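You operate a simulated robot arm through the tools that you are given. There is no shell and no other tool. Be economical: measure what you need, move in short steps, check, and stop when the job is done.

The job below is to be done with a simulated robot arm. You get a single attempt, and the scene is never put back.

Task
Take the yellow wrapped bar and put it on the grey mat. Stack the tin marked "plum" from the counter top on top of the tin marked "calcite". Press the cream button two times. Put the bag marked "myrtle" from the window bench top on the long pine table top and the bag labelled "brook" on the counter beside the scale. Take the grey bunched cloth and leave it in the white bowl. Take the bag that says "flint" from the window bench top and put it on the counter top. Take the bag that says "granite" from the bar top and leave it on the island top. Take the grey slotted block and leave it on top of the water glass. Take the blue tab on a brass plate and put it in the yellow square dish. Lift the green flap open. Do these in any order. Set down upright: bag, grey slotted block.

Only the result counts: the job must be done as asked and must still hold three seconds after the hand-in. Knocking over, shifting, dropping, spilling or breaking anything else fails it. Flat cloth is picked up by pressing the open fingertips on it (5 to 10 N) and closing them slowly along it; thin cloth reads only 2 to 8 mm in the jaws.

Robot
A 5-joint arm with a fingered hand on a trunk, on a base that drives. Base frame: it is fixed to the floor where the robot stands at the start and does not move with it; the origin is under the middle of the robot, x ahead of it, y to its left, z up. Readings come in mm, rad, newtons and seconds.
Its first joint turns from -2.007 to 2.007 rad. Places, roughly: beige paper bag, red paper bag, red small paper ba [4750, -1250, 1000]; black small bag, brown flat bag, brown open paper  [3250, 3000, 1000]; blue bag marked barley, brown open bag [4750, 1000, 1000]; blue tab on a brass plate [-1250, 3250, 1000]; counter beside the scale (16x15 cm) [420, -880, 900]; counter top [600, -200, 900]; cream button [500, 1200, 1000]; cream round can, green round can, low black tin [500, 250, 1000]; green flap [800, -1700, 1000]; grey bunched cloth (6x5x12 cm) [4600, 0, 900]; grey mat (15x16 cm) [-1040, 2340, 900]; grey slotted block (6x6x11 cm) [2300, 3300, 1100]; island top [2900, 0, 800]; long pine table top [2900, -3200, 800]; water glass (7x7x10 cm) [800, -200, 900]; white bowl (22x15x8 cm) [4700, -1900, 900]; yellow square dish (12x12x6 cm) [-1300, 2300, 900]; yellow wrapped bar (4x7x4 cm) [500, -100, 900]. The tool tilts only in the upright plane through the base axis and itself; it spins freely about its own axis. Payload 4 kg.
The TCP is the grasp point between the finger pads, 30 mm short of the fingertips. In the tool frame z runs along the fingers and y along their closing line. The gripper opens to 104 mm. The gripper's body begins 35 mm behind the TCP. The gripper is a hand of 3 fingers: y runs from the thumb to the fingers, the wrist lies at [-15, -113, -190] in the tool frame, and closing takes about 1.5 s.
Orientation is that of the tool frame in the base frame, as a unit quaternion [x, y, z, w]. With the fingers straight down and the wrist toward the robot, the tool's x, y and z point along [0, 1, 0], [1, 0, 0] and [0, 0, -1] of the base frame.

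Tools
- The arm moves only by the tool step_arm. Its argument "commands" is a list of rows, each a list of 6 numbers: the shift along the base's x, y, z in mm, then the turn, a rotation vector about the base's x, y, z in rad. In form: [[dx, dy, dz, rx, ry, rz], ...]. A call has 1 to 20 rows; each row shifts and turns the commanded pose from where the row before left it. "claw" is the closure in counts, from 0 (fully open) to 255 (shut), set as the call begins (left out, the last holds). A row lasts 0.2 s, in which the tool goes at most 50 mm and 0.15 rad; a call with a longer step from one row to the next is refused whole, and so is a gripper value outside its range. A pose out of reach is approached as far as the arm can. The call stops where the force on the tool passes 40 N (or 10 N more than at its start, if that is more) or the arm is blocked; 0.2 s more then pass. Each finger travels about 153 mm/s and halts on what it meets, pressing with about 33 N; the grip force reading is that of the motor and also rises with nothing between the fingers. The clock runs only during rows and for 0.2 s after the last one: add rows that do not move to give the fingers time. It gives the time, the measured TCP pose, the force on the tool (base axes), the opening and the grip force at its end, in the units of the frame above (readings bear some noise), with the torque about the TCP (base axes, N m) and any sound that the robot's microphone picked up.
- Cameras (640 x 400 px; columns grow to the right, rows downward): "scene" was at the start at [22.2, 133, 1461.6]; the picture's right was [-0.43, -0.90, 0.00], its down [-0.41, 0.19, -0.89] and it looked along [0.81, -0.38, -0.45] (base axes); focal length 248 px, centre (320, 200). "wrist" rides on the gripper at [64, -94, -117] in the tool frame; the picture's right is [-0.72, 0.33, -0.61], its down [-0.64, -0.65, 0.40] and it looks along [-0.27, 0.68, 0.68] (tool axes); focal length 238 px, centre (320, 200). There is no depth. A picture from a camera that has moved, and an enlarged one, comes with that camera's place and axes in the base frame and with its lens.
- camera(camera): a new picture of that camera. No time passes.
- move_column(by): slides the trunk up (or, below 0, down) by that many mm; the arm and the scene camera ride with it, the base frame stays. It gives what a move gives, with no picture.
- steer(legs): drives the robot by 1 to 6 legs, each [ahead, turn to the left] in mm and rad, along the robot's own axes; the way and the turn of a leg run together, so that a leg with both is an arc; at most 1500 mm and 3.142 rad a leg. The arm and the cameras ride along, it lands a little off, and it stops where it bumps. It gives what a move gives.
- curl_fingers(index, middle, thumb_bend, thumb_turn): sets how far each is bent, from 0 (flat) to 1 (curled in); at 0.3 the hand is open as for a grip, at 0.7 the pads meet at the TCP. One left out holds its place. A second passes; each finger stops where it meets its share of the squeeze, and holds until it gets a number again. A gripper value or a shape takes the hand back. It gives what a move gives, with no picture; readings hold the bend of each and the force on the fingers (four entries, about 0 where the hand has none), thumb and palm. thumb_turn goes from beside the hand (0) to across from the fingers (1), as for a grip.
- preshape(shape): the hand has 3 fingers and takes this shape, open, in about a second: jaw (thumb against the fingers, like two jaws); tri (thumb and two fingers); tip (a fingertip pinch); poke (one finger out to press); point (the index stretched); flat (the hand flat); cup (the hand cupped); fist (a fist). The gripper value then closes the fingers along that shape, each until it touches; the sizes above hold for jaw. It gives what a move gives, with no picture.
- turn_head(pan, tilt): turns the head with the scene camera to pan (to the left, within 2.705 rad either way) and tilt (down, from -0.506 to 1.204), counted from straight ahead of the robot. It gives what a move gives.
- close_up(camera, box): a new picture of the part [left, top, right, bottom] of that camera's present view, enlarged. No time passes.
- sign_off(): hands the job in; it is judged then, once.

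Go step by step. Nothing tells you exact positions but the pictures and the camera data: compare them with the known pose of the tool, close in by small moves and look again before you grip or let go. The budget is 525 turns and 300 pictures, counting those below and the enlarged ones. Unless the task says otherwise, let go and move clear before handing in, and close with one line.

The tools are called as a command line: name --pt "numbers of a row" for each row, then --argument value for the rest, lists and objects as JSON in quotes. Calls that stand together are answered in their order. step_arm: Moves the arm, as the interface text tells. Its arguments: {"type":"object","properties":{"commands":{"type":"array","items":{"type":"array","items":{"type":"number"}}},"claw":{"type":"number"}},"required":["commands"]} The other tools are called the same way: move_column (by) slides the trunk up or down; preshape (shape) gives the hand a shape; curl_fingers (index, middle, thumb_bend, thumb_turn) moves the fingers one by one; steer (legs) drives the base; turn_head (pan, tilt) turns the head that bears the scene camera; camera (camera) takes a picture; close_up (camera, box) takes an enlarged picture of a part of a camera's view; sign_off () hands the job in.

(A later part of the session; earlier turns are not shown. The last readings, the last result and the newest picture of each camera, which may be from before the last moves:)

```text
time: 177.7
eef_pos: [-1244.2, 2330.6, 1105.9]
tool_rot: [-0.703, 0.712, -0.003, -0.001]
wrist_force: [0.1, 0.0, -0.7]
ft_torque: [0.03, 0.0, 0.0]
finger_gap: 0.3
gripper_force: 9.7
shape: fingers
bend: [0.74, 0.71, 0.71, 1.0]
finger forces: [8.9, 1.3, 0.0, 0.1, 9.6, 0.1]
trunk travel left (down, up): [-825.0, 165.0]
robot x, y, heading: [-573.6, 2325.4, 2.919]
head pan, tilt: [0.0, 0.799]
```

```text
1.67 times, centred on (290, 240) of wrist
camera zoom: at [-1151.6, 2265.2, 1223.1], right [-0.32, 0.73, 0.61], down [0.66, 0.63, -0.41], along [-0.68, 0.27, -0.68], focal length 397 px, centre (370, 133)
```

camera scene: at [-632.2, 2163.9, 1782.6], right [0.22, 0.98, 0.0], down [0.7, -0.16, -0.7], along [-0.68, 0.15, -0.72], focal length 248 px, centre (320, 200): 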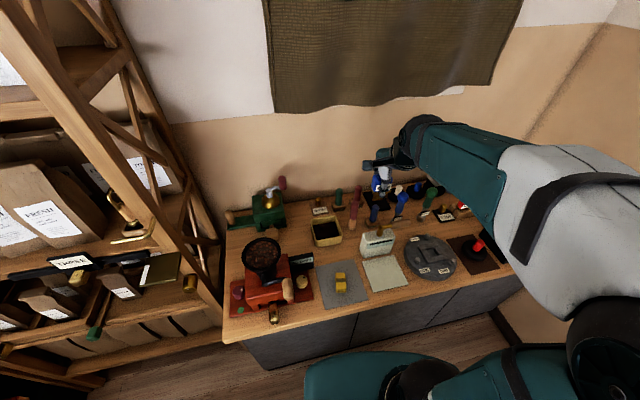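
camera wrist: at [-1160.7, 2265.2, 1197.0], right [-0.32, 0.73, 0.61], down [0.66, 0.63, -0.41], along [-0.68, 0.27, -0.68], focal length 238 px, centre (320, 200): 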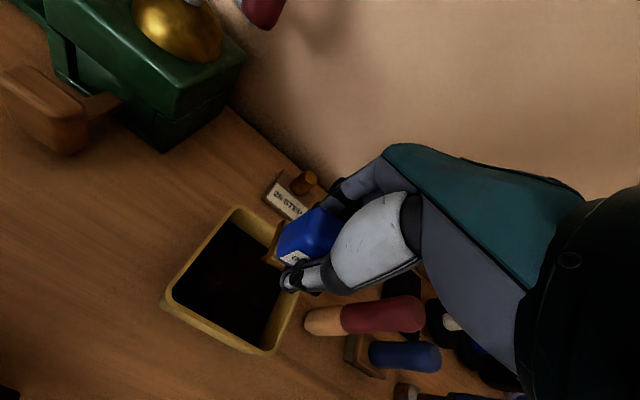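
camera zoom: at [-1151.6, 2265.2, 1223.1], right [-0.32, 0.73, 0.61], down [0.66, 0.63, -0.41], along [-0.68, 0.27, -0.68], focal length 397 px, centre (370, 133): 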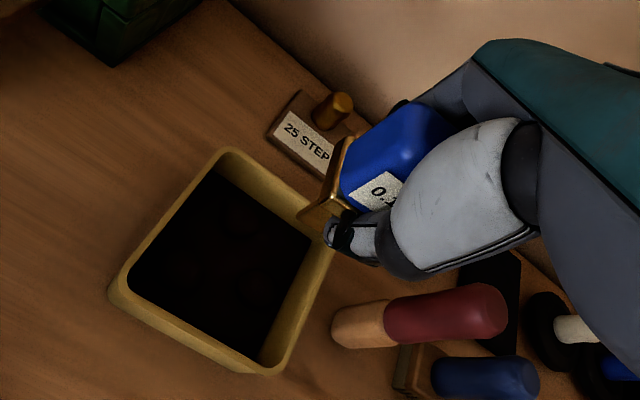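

The tab slid up into the hand and is still held by its blade. I'll lower it again and open the fingers inside the dish.

step_arm --pt "0 0 -45 0 0 0" --pt "0 0 -45 0 0 0" --pt "0 0 -40 0 0 0" --pt "0 0 -15 0 0 0" --pt "0 0 -3 0 0 0" --pt "0 0 0 0 0 0"

curl_fingers --index 0.45 --middle 0.45 --thumb_bend 0.45

close_up --camera "wrist" --box '[140, 120, 440, 360]'

close_up --camera "scene" --box '[300, 190, 360, 250]'

```text
time: 179.1
eef_pos: [-1245.8, 2330.7, 957.4]
tool_rot: [-0.702, 0.712, -0.002, -0.001]
wrist_force: [0.3, 0.7, 0.1]
ft_torque: [0.0, 0.03, -0.01]
finger_gap: 0.3
gripper_force: 10.0
shape: fingers
bend: [0.74, 0.71, 0.71, 1.0]
finger forces: [8.8, 1.3, 0.1, 0.0, 9.4, 0.0]
trunk travel left (down, up): [-825.0, 165.0]
robot x, y, heading: [-577.3, 2329.9, 2.925]
head pan, tilt: [0.0, 0.799]
```

```text
time: 180.1
eef_pos: [-1245.5, 2329.8, 956.7]
tool_rot: [-0.702, 0.713, -0.002, -0.001]
wrist_force: [-2.4, -0.6, 0.4]
ft_torque: [0.03, -0.05, -0.02]
finger_gap: 62.4
gripper_force: 1.0
shape: fingers
bend: [0.45, 0.45, 0.47, 1.0]
finger forces: [0.1, 0.0, 0.0, 0.1, 2.6, 0.1]
trunk travel left (down, up): [-825.0, 165.0]
robot x, y, heading: [-576.2, 2329.6, 2.92]
head pan, tilt: [0.0, 0.799]
```

```text
1.67 times, centred on (290, 240) of wrist
camera zoom: at [-1152.0, 2265.6, 1074.6], right [-0.32, 0.73, 0.61], down [0.66, 0.63, -0.41], along [-0.68, 0.27, -0.68], focal length 397 px, centre (370, 133)
```

zoom: 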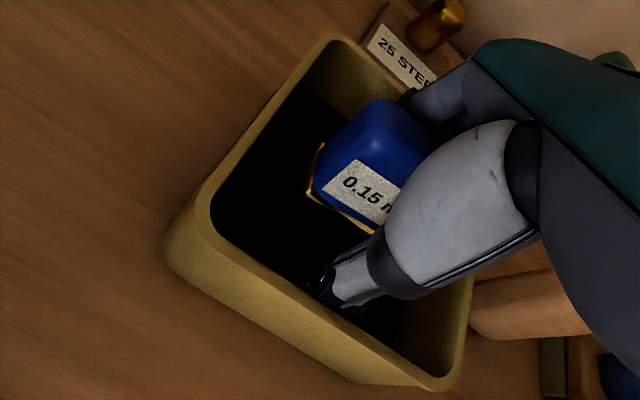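

```text
6.67 times, centred on (330, 220) of scene
camera zoom: at [-632.7, 2163.7, 1782.6], right [0.22, 0.98, 0.0], down [0.7, -0.16, -0.7], along [-0.68, 0.15, -0.72], focal length 1657 px, centre (253, 67)
```

zoom: 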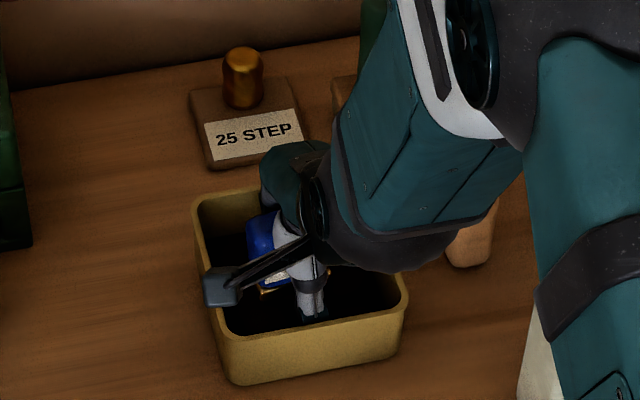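

curl_fingers --thumb_bend 0.5

step_arm --pt "0 0 15 0 0 0" --pt "0 0 25 0 0 0" --pt "0 0 40 0 0 0" --pt "0 0 45 0 0 0" --pt "0 0 45 0 0 0" --pt "0 0 0 0 0 0"

close_up --camera "scene" --box '[270, 170, 390, 250]'

close_up --camera "wrist" --box '[140, 120, 440, 360]'

```text
time: 181.1
eef_pos: [-1245.2, 2329.5, 956.7]
tool_rot: [-0.702, 0.712, -0.002, -0.001]
wrist_force: [0.4, -0.3, -0.3]
ft_torque: [0.01, -0.02, 0.04]
finger_gap: 58.4
gripper_force: 0.1
shape: fingers
bend: [0.45, 0.45, 0.5, 1.0]
finger forces: [0.2, 0.0, 0.0, 0.0, 0.1, 0.1]
trunk travel left (down, up): [-825.0, 165.0]
robot x, y, heading: [-572.8, 2328.2, 2.925]
head pan, tilt: [0.0, 0.799]
```

```text
time: 182.5
eef_pos: [-1246.6, 2330.4, 1126.0]
tool_rot: [-0.702, 0.712, -0.004, 0.0]
wrist_force: [-1.0, 0.0, 0.3]
ft_torque: [-0.03, -0.03, -0.01]
finger_gap: 58.9
gripper_force: 0.0
shape: fingers
bend: [0.45, 0.45, 0.5, 1.0]
finger forces: [0.0, 0.0, 0.0, 0.0, 0.0, 0.0]
trunk travel left (down, up): [-825.0, 165.0]
robot x, y, heading: [-572.1, 2327.7, 2.925]
head pan, tilt: [0.0, 0.799]
```

```text
5.00 times, centred on (330, 210) of scene
camera zoom: at [-633.2, 2163.7, 1782.5], right [0.22, 0.98, 0.0], down [0.7, -0.16, -0.7], along [-0.68, 0.15, -0.72], focal length 1242 px, centre (270, 150)
```

zoom: 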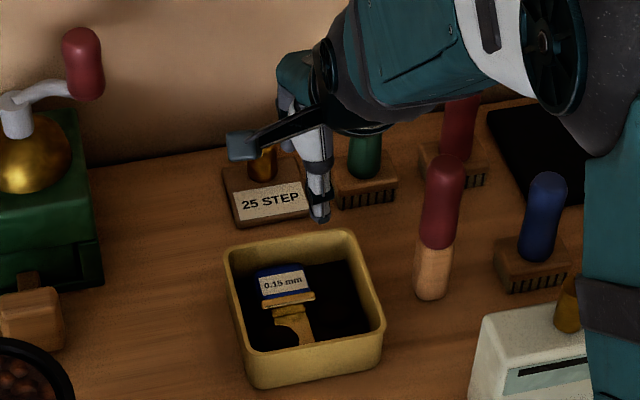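

```text
1.67 times, centred on (290, 240) of wrist
camera zoom: at [-1152.4, 2266.2, 1242.6], right [-0.32, 0.73, 0.61], down [0.66, 0.63, -0.41], along [-0.68, 0.27, -0.68], focal length 397 px, centre (370, 133)
```

zoom: 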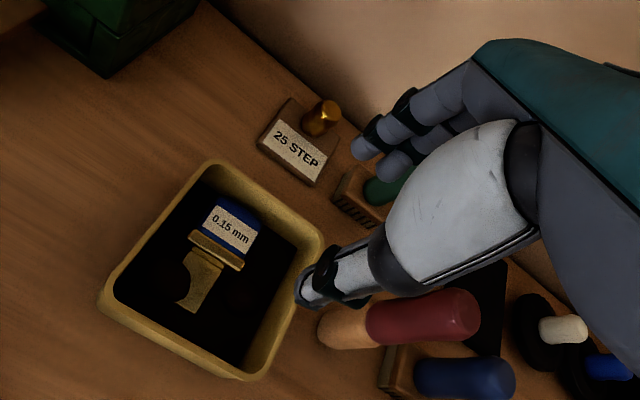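

The tab is in the dish. Next the cream button on the counter end; I'll retract and drive there.

step_arm --pt "48 0 0 0 0 0" --pt "48 0 20 0 0 0" --pt "48 0 20 0 0 0" --pt "48 0 20 0 0 0" --pt "8 0 0 0 0 0" --pt "0 0 0 0 0 0" --claw 0

steer --legs '[[-150, 0], [0, 2.07], [950, 0]]'

turn_head --pan 0.9 --tilt 0.6

camera --camera "scene"

```text
refused: row 2 steps farther than a row can; nothing moved
```

```text
time: 185.2
eef_pos: [-1078.5, 2129.1, 1125.9]
tool_rot: [0.787, -0.617, 0.003, 0.002]
wrist_force: [-5.8, 18.7, 0.2]
ft_torque: [-0.24, 0.05, 0.29]
finger_gap: 65.4
gripper_force: 11.4
shape: fingers
bend: [0.42, 0.45, 0.48, 1.0]
finger forces: [7.6, 0.1, 0.0, 0.0, 14.8, 0.1]
trunk travel left (down, up): [-825.0, 165.0]
robot x, y, heading: [-426.4, 2300.7, -3.097]
head pan, tilt: [0.0, 0.799]
stopped in leg 2: the force on the tool passed its limit (the readings are from after the stop); the commanded pose is now the measured one
```

```text
time: 186.4
eef_pos: [-1077.5, 2129.7, 1126.1]
tool_rot: [0.788, -0.615, 0.003, 0.002]
wrist_force: [-8.3, 20.3, 1.2]
ft_torque: [-0.32, -0.01, 0.21]
finger_gap: 66.1
gripper_force: 11.2
shape: fingers
bend: [0.42, 0.45, 0.48, 1.0]
finger forces: [9.0, 0.0, 0.0, 0.0, 14.4, 0.0]
trunk travel left (down, up): [-825.0, 165.0]
robot x, y, heading: [-429.2, 2296.8, -3.099]
head pan, tilt: [0.901, 0.6]
```

```text
203 pictures are left
camera scene: at [-413.1, 2058.6, 1800.1], right [-0.81, 0.58, 0.0], down [0.33, 0.46, -0.83], along [-0.48, -0.67, -0.56], focal length 248 px, centre (320, 200)
```

scene: 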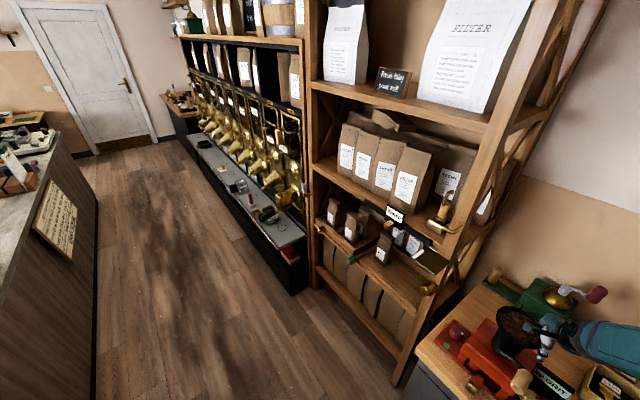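

My retract row was refused and the hand has touched the red grinder while turning. I'll turn back carefully and check it.

steer --legs '[[0, -0.1]]'

turn_head --pan 0.1 --tilt 0.7

camera --camera "scene"

```text
time: 187.3
eef_pos: [-1092.0, 2193.4, 1126.5]
tool_rot: [0.755, -0.655, 0.002, 0.003]
wrist_force: [1.4, -0.1, -0.6]
ft_torque: [-0.03, 0.0, 0.0]
finger_gap: 59.2
gripper_force: 0.1
shape: fingers
bend: [0.45, 0.45, 0.5, 1.0]
finger forces: [0.0, 0.0, 0.0, 0.0, 0.0, 0.0]
trunk travel left (down, up): [-825.0, 165.0]
robot x, y, heading: [-428.7, 2295.0, 3.087]
head pan, tilt: [0.901, 0.6]
```

```text
time: 188.5
eef_pos: [-1091.2, 2193.0, 1125.8]
tool_rot: [0.756, -0.654, 0.002, 0.002]
wrist_force: [-0.4, 0.4, 0.5]
ft_torque: [0.04, -0.04, -0.02]
finger_gap: 59.0
gripper_force: 0.1
shape: fingers
bend: [0.45, 0.45, 0.5, 1.0]
finger forces: [0.0, 0.1, 0.0, 0.1, 0.0, 0.1]
trunk travel left (down, up): [-825.0, 165.0]
robot x, y, heading: [-426.9, 2296.5, 3.084]
head pan, tilt: [0.099, 0.7]
```

```text
202 pictures are left
camera scene: at [-462.2, 2115.7, 1790.8], right [-0.04, 1.0, 0.0], down [0.64, 0.03, -0.77], along [-0.76, -0.03, -0.64], focal length 248 px, centre (320, 200)
```

scene: 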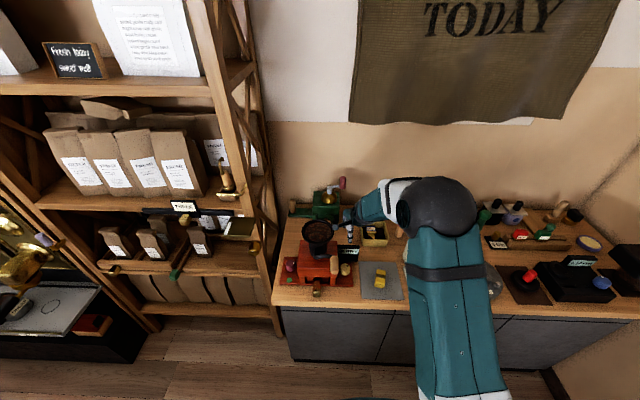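

close_up --camera "scene" --box '[270, 170, 430, 310]'

```text
2.86 times, centred on (350, 240) of scene
camera zoom: at [-462.2, 2115.7, 1790.8], right [-0.04, 1.0, 0.0], down [0.64, 0.03, -0.77], along [-0.76, -0.03, -0.64], focal length 710 px, centre (234, 86)
```

zoom: 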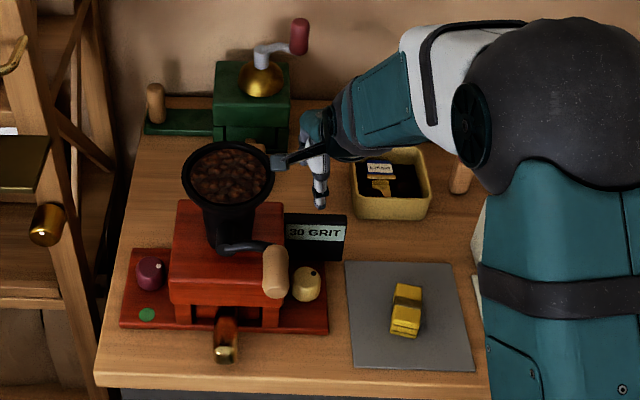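

The grinder looks unmoved. I'll retract the arm with legal steps and lift.

step_arm --pt "0 0 45 0 0 0" --pt "0 0 45 0 0 0" --pt "40 6 0 0 0 0" --pt "40 6 0 0 0 0" --pt "40 6 0 0 0 0" --pt "40 6 0 0 0 0" --pt "35 5 0 0 0 0" --pt "0 0 0 0 0 0" --claw 0

```text
time: 190.3
eef_pos: [-897.4, 2220.7, 1214.5]
tool_rot: [0.757, -0.654, 0.003, 0.003]
wrist_force: [-0.2, 0.7, 0.1]
ft_torque: [-0.01, 0.03, -0.01]
finger_gap: 103.8
gripper_force: 0.0
shape: jaw
bend: [0.3, 0.3, 0.3, 0.98]
finger forces: [0.0, 0.0, 0.0, 0.0, 0.0, 0.0]
trunk travel left (down, up): [-825.0, 165.0]
robot x, y, heading: [-427.5, 2298.4, 3.083]
head pan, tilt: [0.099, 0.7]
```

steer --legs '[[0, 1.9], [950, 0]]'

turn_head --pan 0.9 --tilt 0.6

camera --camera "scene"

```text
time: 199.8
eef_pos: [46.3, 955.4, 1214.8]
tool_rot: [0.973, 0.232, 0.003, -0.002]
wrist_force: [-0.5, 0.0, 0.7]
ft_torque: [-0.01, 0.02, -0.01]
finger_gap: 103.3
gripper_force: 0.1
shape: jaw
bend: [0.3, 0.3, 0.3, 0.98]
finger forces: [0.0, 0.0, 0.0, 0.0, 0.0, 0.0]
trunk travel left (down, up): [-825.0, 165.0]
robot x, y, heading: [-176.2, 1379.8, -1.306]
head pan, tilt: [0.099, 0.7]
```

```text
time: 200.9
eef_pos: [44.7, 956.5, 1214.1]
tool_rot: [0.973, 0.23, 0.004, -0.001]
wrist_force: [-0.5, 0.1, 0.1]
ft_torque: [-0.04, 0.01, -0.03]
finger_gap: 103.7
gripper_force: 0.0
shape: jaw
bend: [0.3, 0.3, 0.3, 0.98]
finger forces: [0.0, 0.0, 0.1, 0.0, 0.0, 0.1]
trunk travel left (down, up): [-825.0, 165.0]
robot x, y, heading: [-175.8, 1378.6, -1.308]
head pan, tilt: [0.901, 0.6]
```

```text
200 pictures are left
camera scene: at [56.3, 1446.1, 1799.4], right [-0.39, -0.92, 0.0], down [-0.52, 0.22, -0.82], along [0.76, -0.33, -0.57], focal length 248 px, centre (320, 200)
```

scene: 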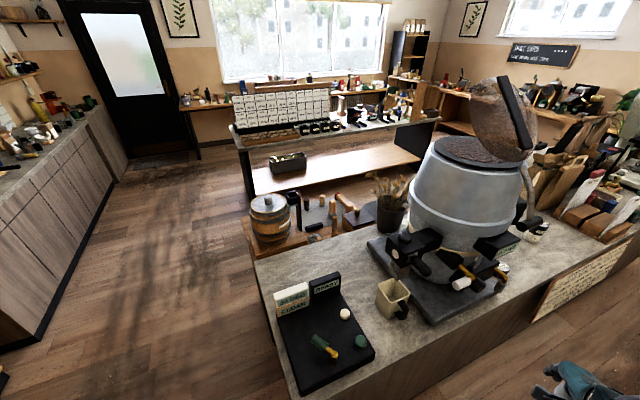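

close_up --camera "scene" --box '[250, 250, 430, 400]'

close_up --camera "scene" --box '[0, 60, 130, 180]'

close_up --camera "scene" --box '[170, 60, 470, 220]'

```text
2.67 times, centred on (340, 325) of scene
camera zoom: at [56.3, 1446.1, 1799.4], right [-0.39, -0.92, 0.0], down [-0.52, 0.22, -0.82], along [0.76, -0.33, -0.57], focal length 663 px, centre (267, -133)
```

zoom: 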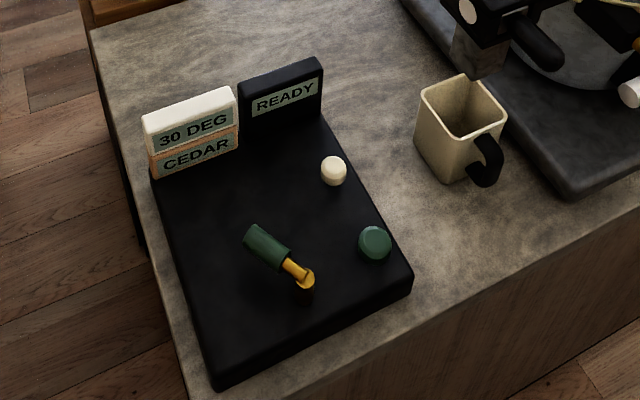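

```text
3.33 times, centred on (65, 120) of scene
camera zoom: at [56.3, 1446.1, 1799.4], right [-0.39, -0.92, 0.0], down [-0.52, 0.22, -0.82], along [0.76, -0.33, -0.57], focal length 828 px, centre (1170, 467)
```

zoom: 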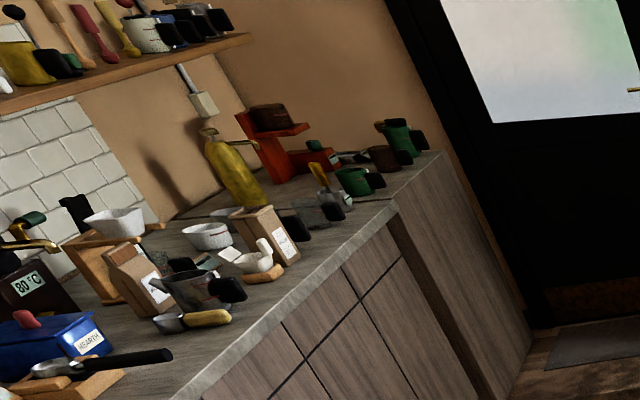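

```text
2.13 times, centred on (320, 140) of scene
camera zoom: at [56.3, 1446.1, 1799.4], right [-0.39, -0.92, 0.0], down [-0.52, 0.22, -0.82], along [0.76, -0.33, -0.57], focal length 530 px, centre (320, 328)
```

zoom: 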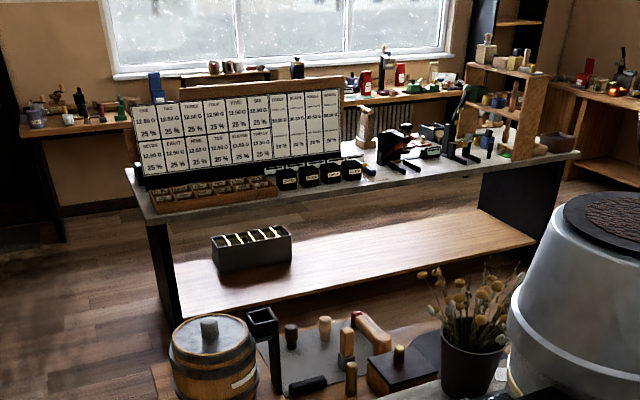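

The cream button is on the black box near (485, 1159). I'll make the poke shape and swing the arm toward it.

preshape --shape "poke"

step_arm --pt "30 33 0 0 0 0.095" --pt "30 34 0 0 0 0.095" --pt "30 36 0 0 0 0.095" --pt "28 38 0 0 0 0.095" --pt "26 39 0 0 0 0.095" --pt "24 40 0 0 0 0.095" --pt "20 41 0 0 0 0.095" --pt "16 42 0 0 0 0.095" --pt "0 0 0 0 0 0"

camera --camera "wrist"

camera --camera "scene"

```text
time: 201.8
eef_pos: [44.6, 956.0, 1214.1]
tool_rot: [0.973, 0.23, 0.002, -0.001]
wrist_force: [-0.5, -0.5, 0.1]
ft_torque: [-0.02, 0.0, 0.03]
finger_gap: 0.0
gripper_force: 0.1
shape: poke
bend: [0.7, 0.7, 1.0, 1.0]
finger forces: [0.0, 0.0, 0.0, 0.0, 0.0, 0.0]
trunk travel left (down, up): [-825.0, 165.0]
robot x, y, heading: [-177.3, 1378.1, -1.306]
head pan, tilt: [0.901, 0.6]
```

```text
time: 203.8
eef_pos: [217.4, 1213.2, 1211.5]
tool_rot: [0.816, 0.578, 0.007, -0.004]
wrist_force: [0.2, 0.7, -0.3]
ft_torque: [0.01, -0.01, 0.02]
finger_gap: 0.3
gripper_force: 0.0
shape: poke
bend: [0.7, 0.7, 1.0, 1.0]
finger forces: [0.0, 0.0, 0.0, 0.0, 0.0, 0.0]
out of reach, approached as far as the arm can: row 3, 4, 5, 6, 7, 8
trunk travel left (down, up): [-825.0, 165.0]
robot x, y, heading: [-175.3, 1376.1, -1.305]
head pan, tilt: [0.901, 0.6]
```

```text
196 pictures are left
camera wrist: at [150.1, 1302.1, 1330.5], right [0.07, -0.8, 0.6], down [-0.83, -0.38, -0.41], along [0.56, -0.47, -0.68], focal length 238 px, centre (320, 200)
```

wrist: 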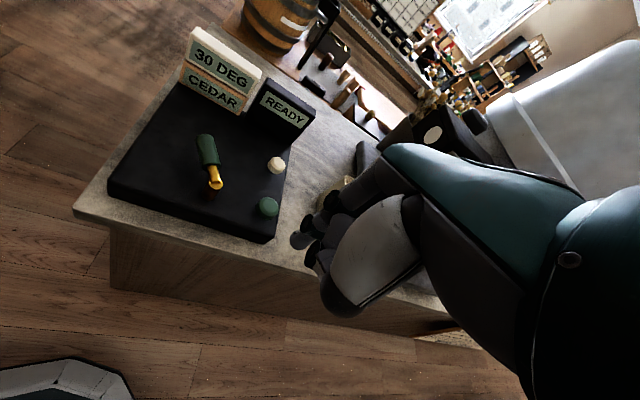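

```text
195 pictures are left
camera scene: at [55.9, 1445.8, 1799.5], right [-0.39, -0.92, 0.0], down [-0.52, 0.22, -0.83], along [0.76, -0.32, -0.56], focal length 248 px, centre (320, 200)
```

scene: 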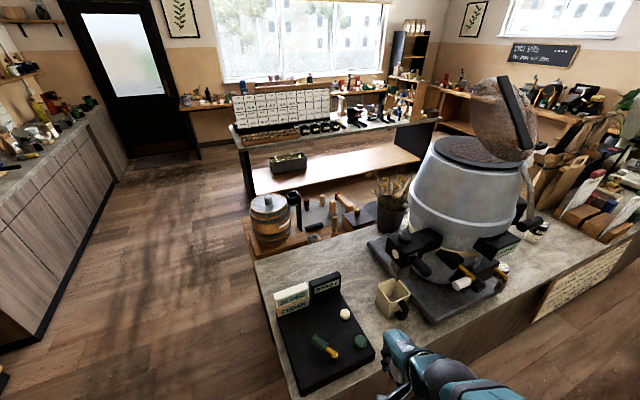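

step_arm --pt "45 -7.5 0 0 0 0.004" --pt "45 -7.5 0 0 0 0.004" --pt "45 -7.5 0 0 0 0.004" --pt "45 -7.5 0 0 0 0.004" --pt "45 -7.5 0 0 0 0.004" --pt "47 -7 0 0 0 0.004" --pt "0 0 -45 0 0 0" --pt "0 0 -45 0 0 0" --pt "0 0 -40 0 0 0" --pt "0 0 0 0 0 0"

camera --camera "wrist"

close_up --camera "scene" --box '[250, 250, 430, 400]'

```text
time: 206.0
eef_pos: [482.3, 1142.5, 1084.3]
tool_rot: [0.809, 0.588, 0.007, -0.005]
wrist_force: [0.3, -0.1, -0.2]
ft_torque: [-0.05, 0.0, -0.03]
finger_gap: 0.0
gripper_force: 0.1
shape: poke
bend: [0.7, 0.7, 1.0, 1.0]
finger forces: [0.0, 0.0, 0.0, 0.1, 0.1, 0.0]
out of reach, approached as far as the arm can: row 1, 3, 4, 5, 6
trunk travel left (down, up): [-825.0, 165.0]
robot x, y, heading: [-180.2, 1381.3, -1.309]
head pan, tilt: [0.901, 0.6]
```

```text
194 pictures are left
camera wrist: at [413.0, 1229.8, 1201.6], right [0.08, -0.79, 0.6], down [-0.82, -0.4, -0.41], along [0.57, -0.46, -0.68], focal length 238 px, centre (320, 200)
```

wrist: 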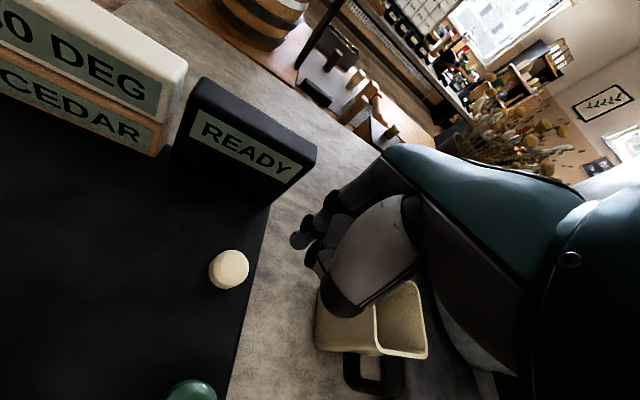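

```text
2.67 times, centred on (340, 325) of scene
camera zoom: at [56.2, 1446.4, 1799.5], right [-0.39, -0.92, 0.0], down [-0.52, 0.22, -0.83], along [0.76, -0.32, -0.56], focal length 663 px, centre (267, -133)
```

zoom: 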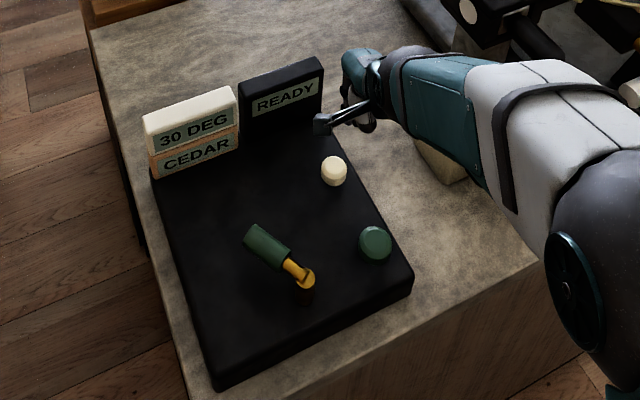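

step_arm --pt "0 13 -20 0 0 0.02" --pt "0 13 -20 0 0 0.02" --pt "0 0 -15 0 0 0" --pt "0 0 0 0 0 0"

close_up --camera "wrist" --box '[200, 150, 420, 330]'

close_up --camera "scene" --box '[310, 270, 400, 350]'

```text
time: 207.0
eef_pos: [481.7, 1167.9, 1028.7]
tool_rot: [0.797, 0.604, 0.005, -0.004]
wrist_force: [-0.2, -1.1, -0.4]
ft_torque: [-0.01, -0.03, -0.02]
finger_gap: 0.0
gripper_force: 0.0
shape: poke
bend: [0.7, 0.7, 1.0, 1.0]
finger forces: [0.1, 0.0, 0.1, 0.1, 0.0, 0.0]
trunk travel left (down, up): [-825.0, 165.0]
robot x, y, heading: [-172.9, 1378.5, -1.304]
head pan, tilt: [0.901, 0.6]
```

```text
2.22 times, centred on (310, 240) of wrist
camera zoom: at [409.0, 1253.0, 1147.0], right [0.12, -0.79, 0.6], down [-0.8, -0.43, -0.41], along [0.59, -0.44, -0.68], focal length 530 px, centre (342, 111)
```

zoom: 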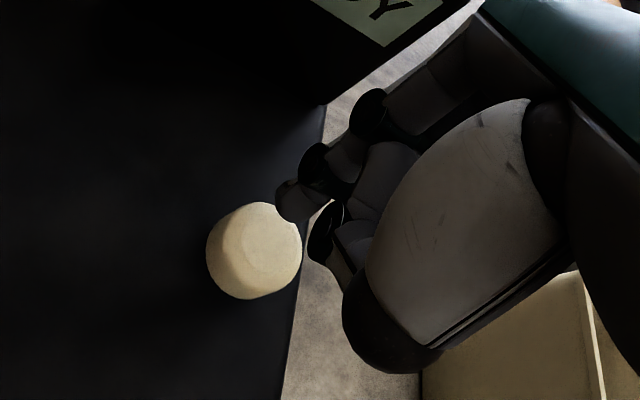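

```text
5.00 times, centred on (355, 310) of scene
camera zoom: at [56.3, 1446.4, 1799.4], right [-0.39, -0.92, 0.0], down [-0.52, 0.22, -0.83], along [0.76, -0.32, -0.56], focal length 1242 px, centre (145, -350)
```

zoom: 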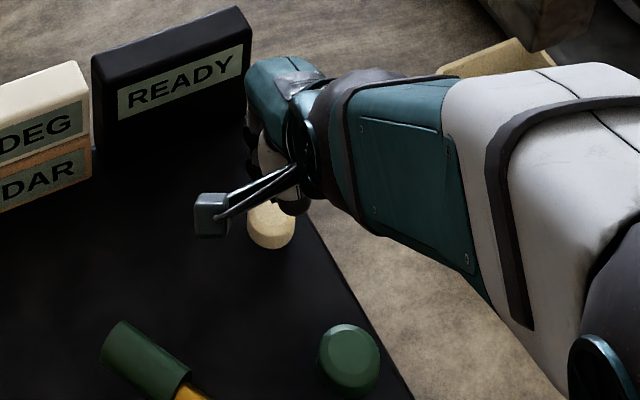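

The fingertip is nearly over the button. A small shift, then I'll press down in small steps, listening for a click.

step_arm --pt "-3 -6 -10 0 0 -0.008" --pt "0 0 -8 0 0 0" --pt "0 0 -5 0 0 0" --pt "0 0 0 0 0 0"

close_up --camera "wrist" --box '[200, 150, 420, 330]'

```text
time: 208.0
eef_pos: [480.6, 1162.8, 1006.4]
tool_rot: [0.8, 0.6, 0.005, -0.004]
wrist_force: [-0.6, -0.3, 0.5]
ft_torque: [-0.01, -0.01, -0.01]
finger_gap: 0.0
gripper_force: 0.1
shape: poke
bend: [0.7, 0.7, 1.0, 1.0]
finger forces: [0.1, 1.1, 0.1, 0.1, 0.0, 0.0]
trunk travel left (down, up): [-825.0, 165.0]
robot x, y, heading: [-174.5, 1381.1, -1.305]
head pan, tilt: [0.901, 0.6]
```

```text
2.22 times, centred on (310, 240) of wrist
camera zoom: at [408.1, 1248.5, 1123.4], right [0.11, -0.79, 0.6], down [-0.8, -0.43, -0.41], along [0.58, -0.44, -0.68], focal length 530 px, centre (342, 111)
```

zoom: 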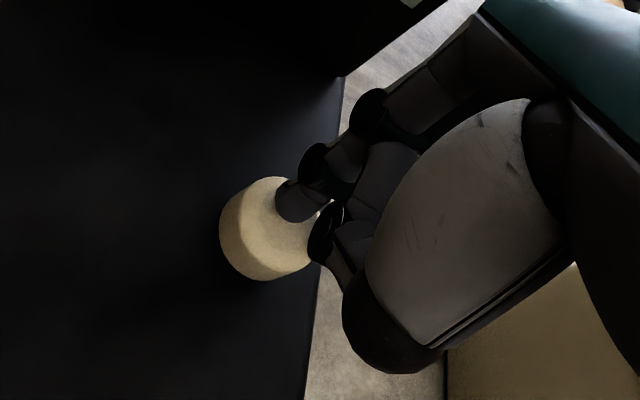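

Contact just begins. First press now.

step_arm --pt "0 0 -3 0 0 0" --pt "0 0 -2 0 0 0" --pt "0 0 0 0 0 0"

```text
time: 208.8
eef_pos: [480.1, 1161.9, 1001.6]
tool_rot: [0.8, 0.6, 0.006, -0.004]
wrist_force: [0.0, 0.5, 2.4]
ft_torque: [-0.08, -0.03, -0.02]
finger_gap: 0.0
gripper_force: 0.0
shape: poke
bend: [0.7, 0.7, 1.0, 1.0]
finger forces: [0.0, 3.0, 0.0, 0.0, 0.0, 0.0]
trunk travel left (down, up): [-825.0, 165.0]
robot x, y, heading: [-176.3, 1375.4, -1.306]
head pan, tilt: [0.901, 0.6]
heard: click
```

A click. I'll lift off fully, then press the second time.

step_arm --pt "0 0 5 0 0 0" --pt "0 0 10 0 0 0" --pt "0 0 0 0 0 0" --pt "0 0 0 0 0 0"

step_arm --pt "0 0 -8 0 0 0" --pt "0 0 -4 0 0 0" --pt "0 0 -3 0 0 0" --pt "0 0 0 0 0 0"

close_up --camera "scene" --box '[250, 250, 400, 350]'

```text
time: 209.8
eef_pos: [479.2, 1162.1, 1016.3]
tool_rot: [0.8, 0.6, 0.006, -0.005]
wrist_force: [-0.5, -0.6, -0.4]
ft_torque: [0.0, 0.04, -0.01]
finger_gap: 0.0
gripper_force: 0.1
shape: poke
bend: [0.7, 0.7, 1.0, 1.0]
finger forces: [0.1, 0.0, 0.0, 0.1, 0.0, 0.1]
trunk travel left (down, up): [-825.0, 165.0]
robot x, y, heading: [-174.1, 1379.9, -1.305]
head pan, tilt: [0.901, 0.6]
```

```text
time: 210.8
eef_pos: [479.9, 1160.9, 1000.9]
tool_rot: [0.8, 0.6, 0.005, -0.003]
wrist_force: [0.2, 0.3, 1.9]
ft_torque: [-0.01, 0.01, 0.02]
finger_gap: 0.0
gripper_force: 0.0
shape: poke
bend: [0.7, 0.7, 1.0, 1.0]
finger forces: [0.0, 1.9, 0.1, 0.0, 0.0, 0.1]
trunk travel left (down, up): [-825.0, 165.0]
robot x, y, heading: [-173.5, 1377.1, -1.31]
head pan, tilt: [0.901, 0.6]
heard: click
```

```text
4.00 times, centred on (325, 300) of scene
camera zoom: at [56.4, 1446.3, 1799.4], right [-0.39, -0.92, 0.0], down [-0.52, 0.22, -0.83], along [0.76, -0.32, -0.57], focal length 994 px, centre (300, -200)
```

zoom: 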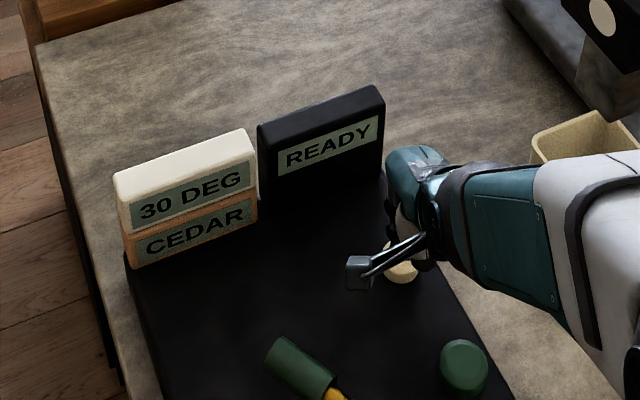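

Two clicks heard. I'll rise clear and retract the arm.

step_arm --pt "0 0 15 0 0 0" --pt "0 0 45 0 0 0" --pt "0 0 48 0 0 0" --pt "0 0 48 0 0 0" --pt "0 0 48 0 0 0" --pt "-44 14 0 0 0 0" --pt "-44 14 0 0 0 0" --pt "-44 14 0 0 0 0" --pt "-44 14 0 0 0 0" --pt "-30 10 0 0 0 0" --pt "0 0 0 0 0 0" --claw 0

preshape --shape "jaw"

turn_head --pan 1.3 --tilt 0.3

camera --camera "scene"

```text
time: 213.2
eef_pos: [273.9, 1220.6, 1206.5]
tool_rot: [0.8, 0.601, 0.006, -0.006]
wrist_force: [-0.3, 0.7, -0.2]
ft_torque: [-0.03, 0.02, -0.01]
finger_gap: 0.1
gripper_force: 0.1
shape: poke
bend: [0.7, 0.7, 1.0, 1.0]
finger forces: [0.0, 0.2, 0.0, 0.1, 0.1, 0.0]
out of reach, approached as far as the arm can: row 8
trunk travel left (down, up): [-825.0, 165.0]
robot x, y, heading: [-173.9, 1378.1, -1.307]
head pan, tilt: [0.901, 0.6]
```

```text
time: 214.1
eef_pos: [274.4, 1220.4, 1204.8]
tool_rot: [0.8, 0.6, 0.006, -0.005]
wrist_force: [0.2, -0.4, 0.4]
ft_torque: [-0.02, -0.02, 0.03]
finger_gap: 103.7
gripper_force: 0.0
shape: jaw
bend: [0.3, 0.3, 0.3, 0.98]
finger forces: [0.0, 0.1, 0.0, 0.0, 0.1, 0.1]
trunk travel left (down, up): [-825.0, 165.0]
robot x, y, heading: [-172.9, 1379.1, -1.311]
head pan, tilt: [0.901, 0.6]
```

```text
time: 215.0
eef_pos: [273.6, 1221.1, 1206.2]
tool_rot: [0.8, 0.6, 0.007, -0.004]
wrist_force: [0.5, 0.5, 0.0]
ft_torque: [-0.03, -0.03, -0.01]
finger_gap: 103.9
gripper_force: 0.0
shape: jaw
bend: [0.3, 0.3, 0.3, 0.98]
finger forces: [0.0, 0.0, 0.0, 0.0, 0.0, 0.0]
trunk travel left (down, up): [-825.0, 165.0]
robot x, y, heading: [-174.2, 1376.0, -1.303]
head pan, tilt: [1.3, 0.3]
```

```text
188 pictures are left
camera scene: at [68.6, 1480.4, 1826.8], right [-0.01, -1.0, 0.0], down [-0.3, 0.0, -0.95], along [0.95, -0.01, -0.3], focal length 248 px, centre (320, 200)
```

scene: 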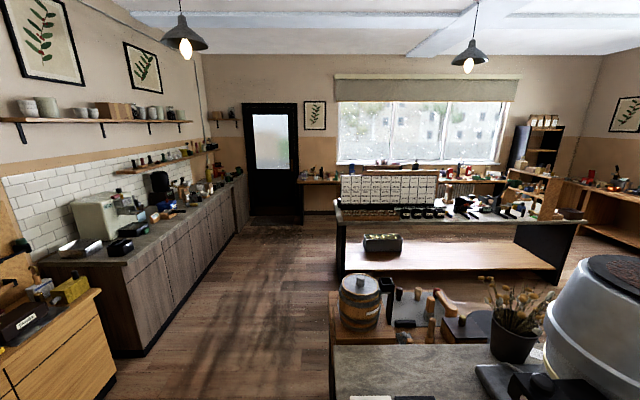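

The room layout is clear now: the bar runs along the left wall and the window bench along the far wall. I'll swing the arm forward and drive along the bar.

steer --legs '[[0, 2.2], [920, 0], [0, -0.85]]'

turn_head --pan 0.3 --tilt 0.3

camera --camera "scene"

```text
time: 227.3
eef_pos: [616.1, 2523.2, 1204.9]
tool_rot: [0.233, 0.973, 0.002, -0.007]
wrist_force: [1.1, -0.2, -0.6]
ft_torque: [-0.02, -0.02, -0.01]
finger_gap: 103.8
gripper_force: 0.1
shape: jaw
bend: [0.3, 0.3, 0.3, 0.98]
finger forces: [0.0, 0.0, 0.0, 0.0, 0.1, 0.0]
trunk travel left (down, up): [-825.0, 165.0]
robot x, y, heading: [378.6, 2113.4, 0.078]
head pan, tilt: [1.3, 0.3]
```

```text
time: 228.6
eef_pos: [616.0, 2523.5, 1205.1]
tool_rot: [0.232, 0.973, 0.001, -0.008]
wrist_force: [0.0, -0.2, 0.6]
ft_torque: [-0.01, -0.03, 0.01]
finger_gap: 103.8
gripper_force: 0.1
shape: jaw
bend: [0.3, 0.3, 0.3, 0.98]
finger forces: [0.1, 0.1, 0.0, 0.0, 0.0, 0.1]
trunk travel left (down, up): [-825.0, 165.0]
robot x, y, heading: [377.9, 2111.1, 0.082]
head pan, tilt: [0.3, 0.3]
```

```text
187 pictures are left
camera scene: at [390.3, 2313.2, 1826.9], right [0.37, -0.93, 0.0], down [-0.27, -0.11, -0.96], along [0.89, 0.35, -0.3], focal length 248 px, centre (320, 200)
```

scene: 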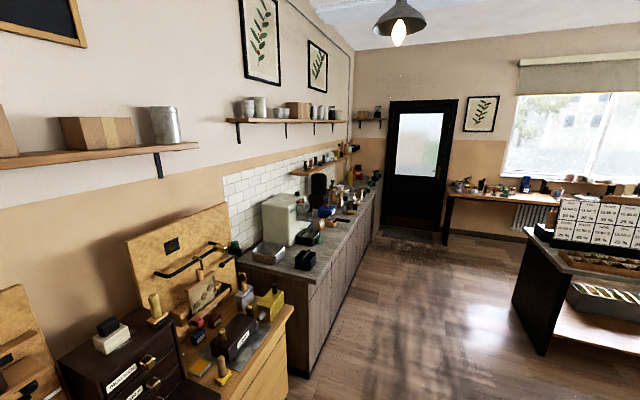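

step_arm --pt "37.7 -24.4 0 0 0 -0.0956" --pt "35.3 -27.9 0 0 0 -0.0956" --pt "32.9 -31.5 0 0 0 -0.0956" --pt "29.4 -34.1 0 0 0 -0.0956" --pt "26.3 -37.1 0 0 0 -0.0956" --pt "22.4 -39 0 0 0 -0.0956" --pt "18.7 -41.5 0 0 0 -0.0956" --pt "14.6 -42.6 0 0 0 -0.0956" --pt "10.5 -44.3 0 0 0 -0.0956" --pt "6.3 -45 0 0 0 -0.0956" --pt "0 0 0 0 0 0"

steer --legs '[[1400, 0], [0, -0.08], [600, 0]]'

turn_head --pan 1.2 --tilt 0.5

camera --camera "scene"

```text
time: 231.0
eef_pos: [834.0, 2191.0, 1205.5]
tool_rot: [0.657, 0.754, 0.002, -0.003]
wrist_force: [0.0, 0.4, -0.1]
ft_torque: [-0.01, -0.01, -0.01]
finger_gap: 103.8
gripper_force: 0.0
shape: jaw
bend: [0.3, 0.3, 0.3, 0.98]
finger forces: [0.0, 0.0, 0.0, 0.1, 0.1, 0.0]
out of reach, approached as far as the arm can: row 4, 5, 6, 7, 8, 9, 10
trunk travel left (down, up): [-825.0, 165.0]
robot x, y, heading: [378.8, 2114.0, 0.082]
head pan, tilt: [0.3, 0.3]
```

```text
time: 241.3
eef_pos: [2816.8, 2295.9, 1205.0]
tool_rot: [0.679, 0.734, 0.002, -0.004]
wrist_force: [0.6, -0.1, -0.5]
ft_torque: [-0.02, 0.02, -0.02]
finger_gap: 103.9
gripper_force: 0.1
shape: jaw
bend: [0.3, 0.3, 0.3, 0.98]
finger forces: [0.1, 0.2, 0.0, 0.1, 0.0, 0.0]
trunk travel left (down, up): [-825.0, 165.0]
robot x, y, heading: [2356.0, 2242.7, 0.026]
head pan, tilt: [0.3, 0.3]
```

```text
time: 242.5
eef_pos: [2816.7, 2296.0, 1206.9]
tool_rot: [0.678, 0.735, 0.002, -0.003]
wrist_force: [0.2, -0.6, -0.2]
ft_torque: [0.01, -0.02, -0.01]
finger_gap: 103.8
gripper_force: 0.0
shape: jaw
bend: [0.3, 0.3, 0.3, 0.98]
finger forces: [0.0, 0.0, 0.1, 0.0, 0.1, 0.0]
trunk travel left (down, up): [-825.0, 165.0]
robot x, y, heading: [2356.3, 2245.3, 0.019]
head pan, tilt: [1.201, 0.499]
```

```text
186 pictures are left
camera scene: at [2323.0, 2499.5, 1808.5], right [0.94, -0.34, 0.0], down [-0.16, -0.45, -0.88], along [0.3, 0.82, -0.48], focal length 248 px, centre (320, 200)
```

scene: 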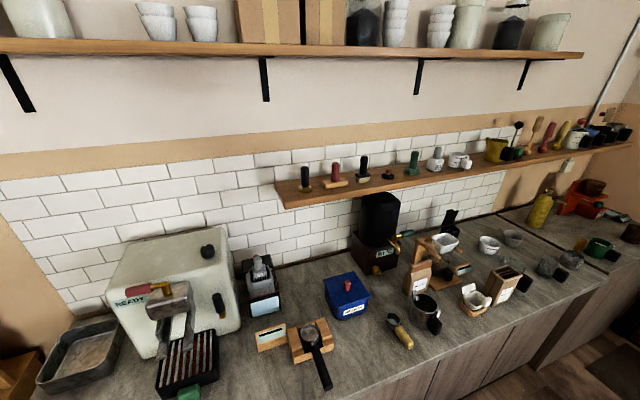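

close_up --camera "scene" --box '[200, 220, 400, 380]'

close_up --camera "scene" --box '[360, 190, 640, 340]'

```text
2.50 times, centred on (300, 300) of scene
camera zoom: at [2323.0, 2499.5, 1808.5], right [0.94, -0.34, 0.0], down [-0.16, -0.45, -0.88], along [0.3, 0.82, -0.48], focal length 621 px, centre (370, -50)
```

zoom: 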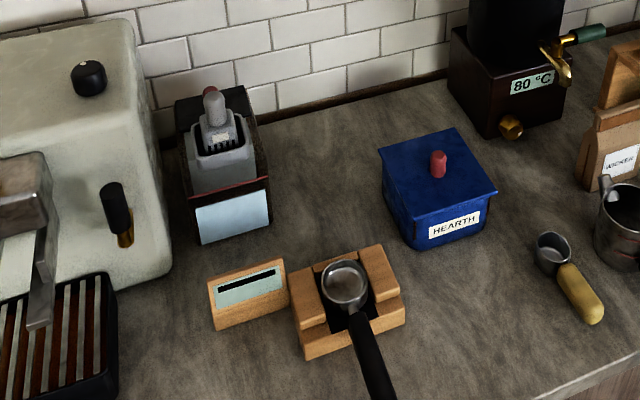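

```text
2.29 times, centred on (500, 265) of scene
camera zoom: at [2323.0, 2499.5, 1808.5], right [0.94, -0.34, 0.0], down [-0.16, -0.45, -0.88], along [0.3, 0.82, -0.48], focal length 568 px, centre (-91, 51)
```

zoom: 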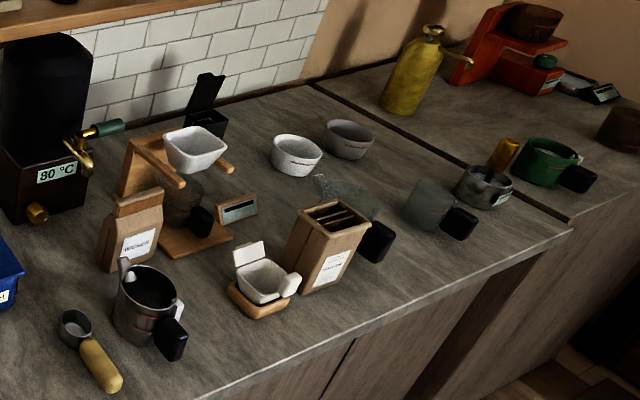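

close_up --camera "scene" --box '[395, 240, 535, 330]'

close_up --camera "scene" --box '[245, 240, 295, 300]'

```text
4.44 times, centred on (465, 285) of scene
camera zoom: at [2323.0, 2499.5, 1808.5], right [0.94, -0.34, 0.0], down [-0.16, -0.45, -0.88], along [0.3, 0.82, -0.48], focal length 1104 px, centre (-324, -178)
```

zoom: 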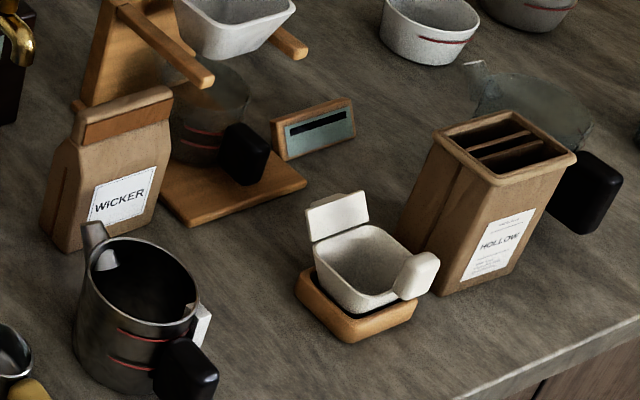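

```text
6.67 times, centred on (270, 270) of scene
camera zoom: at [2323.0, 2499.5, 1808.5], right [0.94, -0.34, 0.0], down [-0.16, -0.45, -0.88], along [0.3, 0.82, -0.48], focal length 1657 px, centre (653, -267)
```

zoom: 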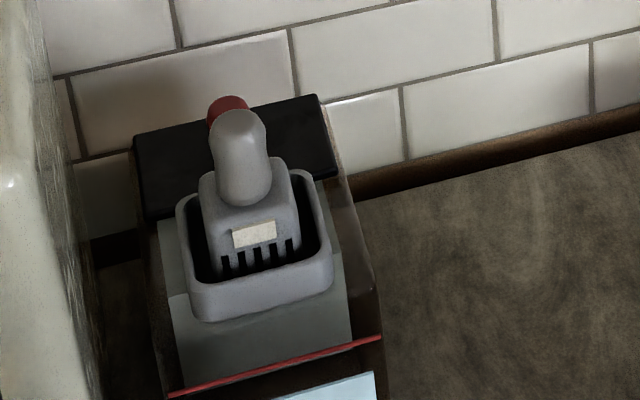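

close_up --camera "scene" --box '[420, 190, 500, 250]'

close_up --camera "scene" --box '[520, 160, 640, 290]'

```text
6.67 times, centred on (460, 220) of scene
camera zoom: at [2323.0, 2499.5, 1808.5], right [0.94, -0.34, 0.0], down [-0.16, -0.45, -0.88], along [0.3, 0.82, -0.48], focal length 1657 px, centre (-613, 67)
```

zoom: 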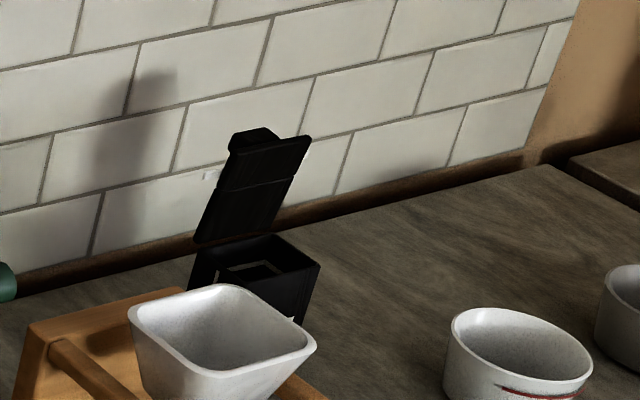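

```text
3.08 times, centred on (580, 225) of scene
camera zoom: at [2323.0, 2499.5, 1808.5], right [0.94, -0.34, 0.0], down [-0.16, -0.45, -0.88], along [0.3, 0.82, -0.48], focal length 765 px, centre (-480, 123)
```

zoom: 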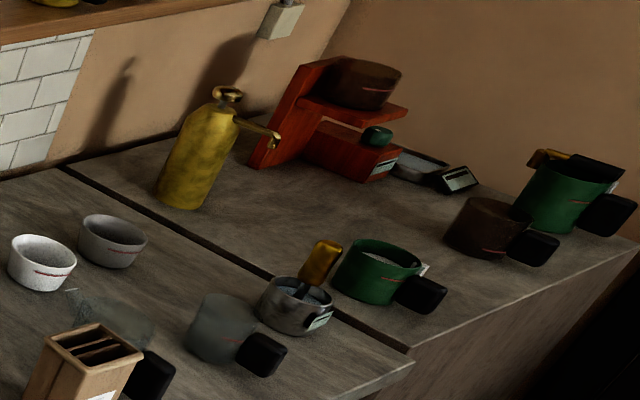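

steer --legs '[[800, 0]]'

camera --camera "scene"

```text
time: 246.8
eef_pos: [3614.7, 2298.8, 1205.6]
tool_rot: [0.683, 0.73, 0.002, -0.003]
wrist_force: [1.4, 0.2, -0.1]
ft_torque: [-0.01, 0.0, -0.01]
finger_gap: 104.0
gripper_force: 0.0
shape: jaw
bend: [0.3, 0.3, 0.3, 0.98]
finger forces: [0.1, 0.0, 0.0, 0.0, 0.1, 0.0]
trunk travel left (down, up): [-825.0, 165.0]
robot x, y, heading: [3155.4, 2250.1, 0.008]
head pan, tilt: [1.201, 0.499]
```

```text
179 pictures are left
camera scene: at [3125.1, 2510.8, 1808.5], right [0.93, -0.36, 0.0], down [-0.17, -0.45, -0.88], along [0.31, 0.82, -0.48], focal length 248 px, centre (320, 200)
```

scene: 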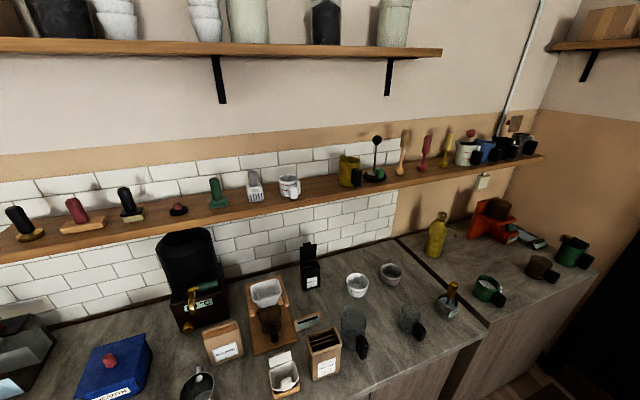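

close_up --camera "scene" --box '[280, 230, 350, 300]'

close_up --camera "scene" --box '[190, 230, 400, 390]'

```text
5.71 times, centred on (315, 265) of scene
camera zoom: at [3125.1, 2510.8, 1808.5], right [0.93, -0.36, 0.0], down [-0.17, -0.45, -0.88], along [0.31, 0.82, -0.48], focal length 1420 px, centre (349, -171)
```

zoom: 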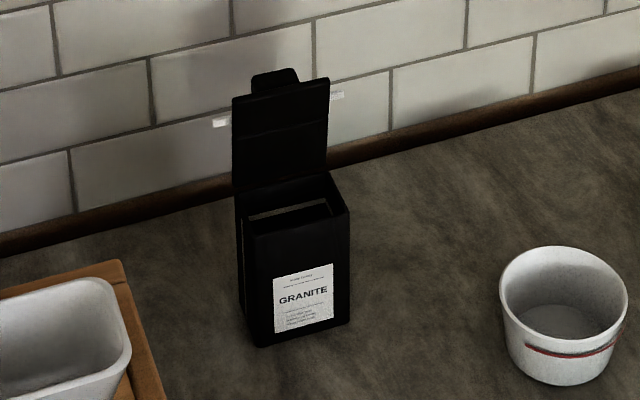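

```text
2.50 times, centred on (295, 310) of scene
camera zoom: at [3125.1, 2510.8, 1808.5], right [0.93, -0.36, 0.0], down [-0.17, -0.45, -0.88], along [0.31, 0.82, -0.48], focal length 621 px, centre (382, -75)
```

zoom: 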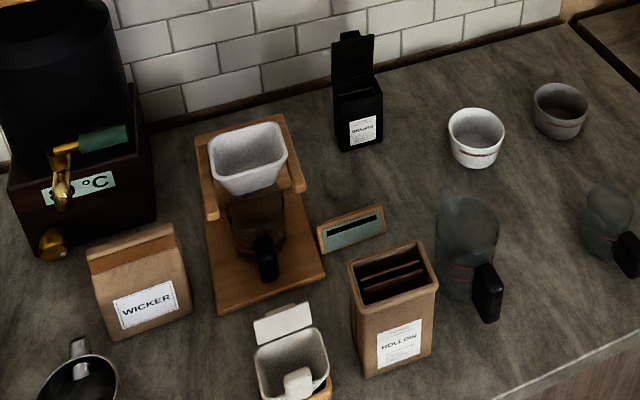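

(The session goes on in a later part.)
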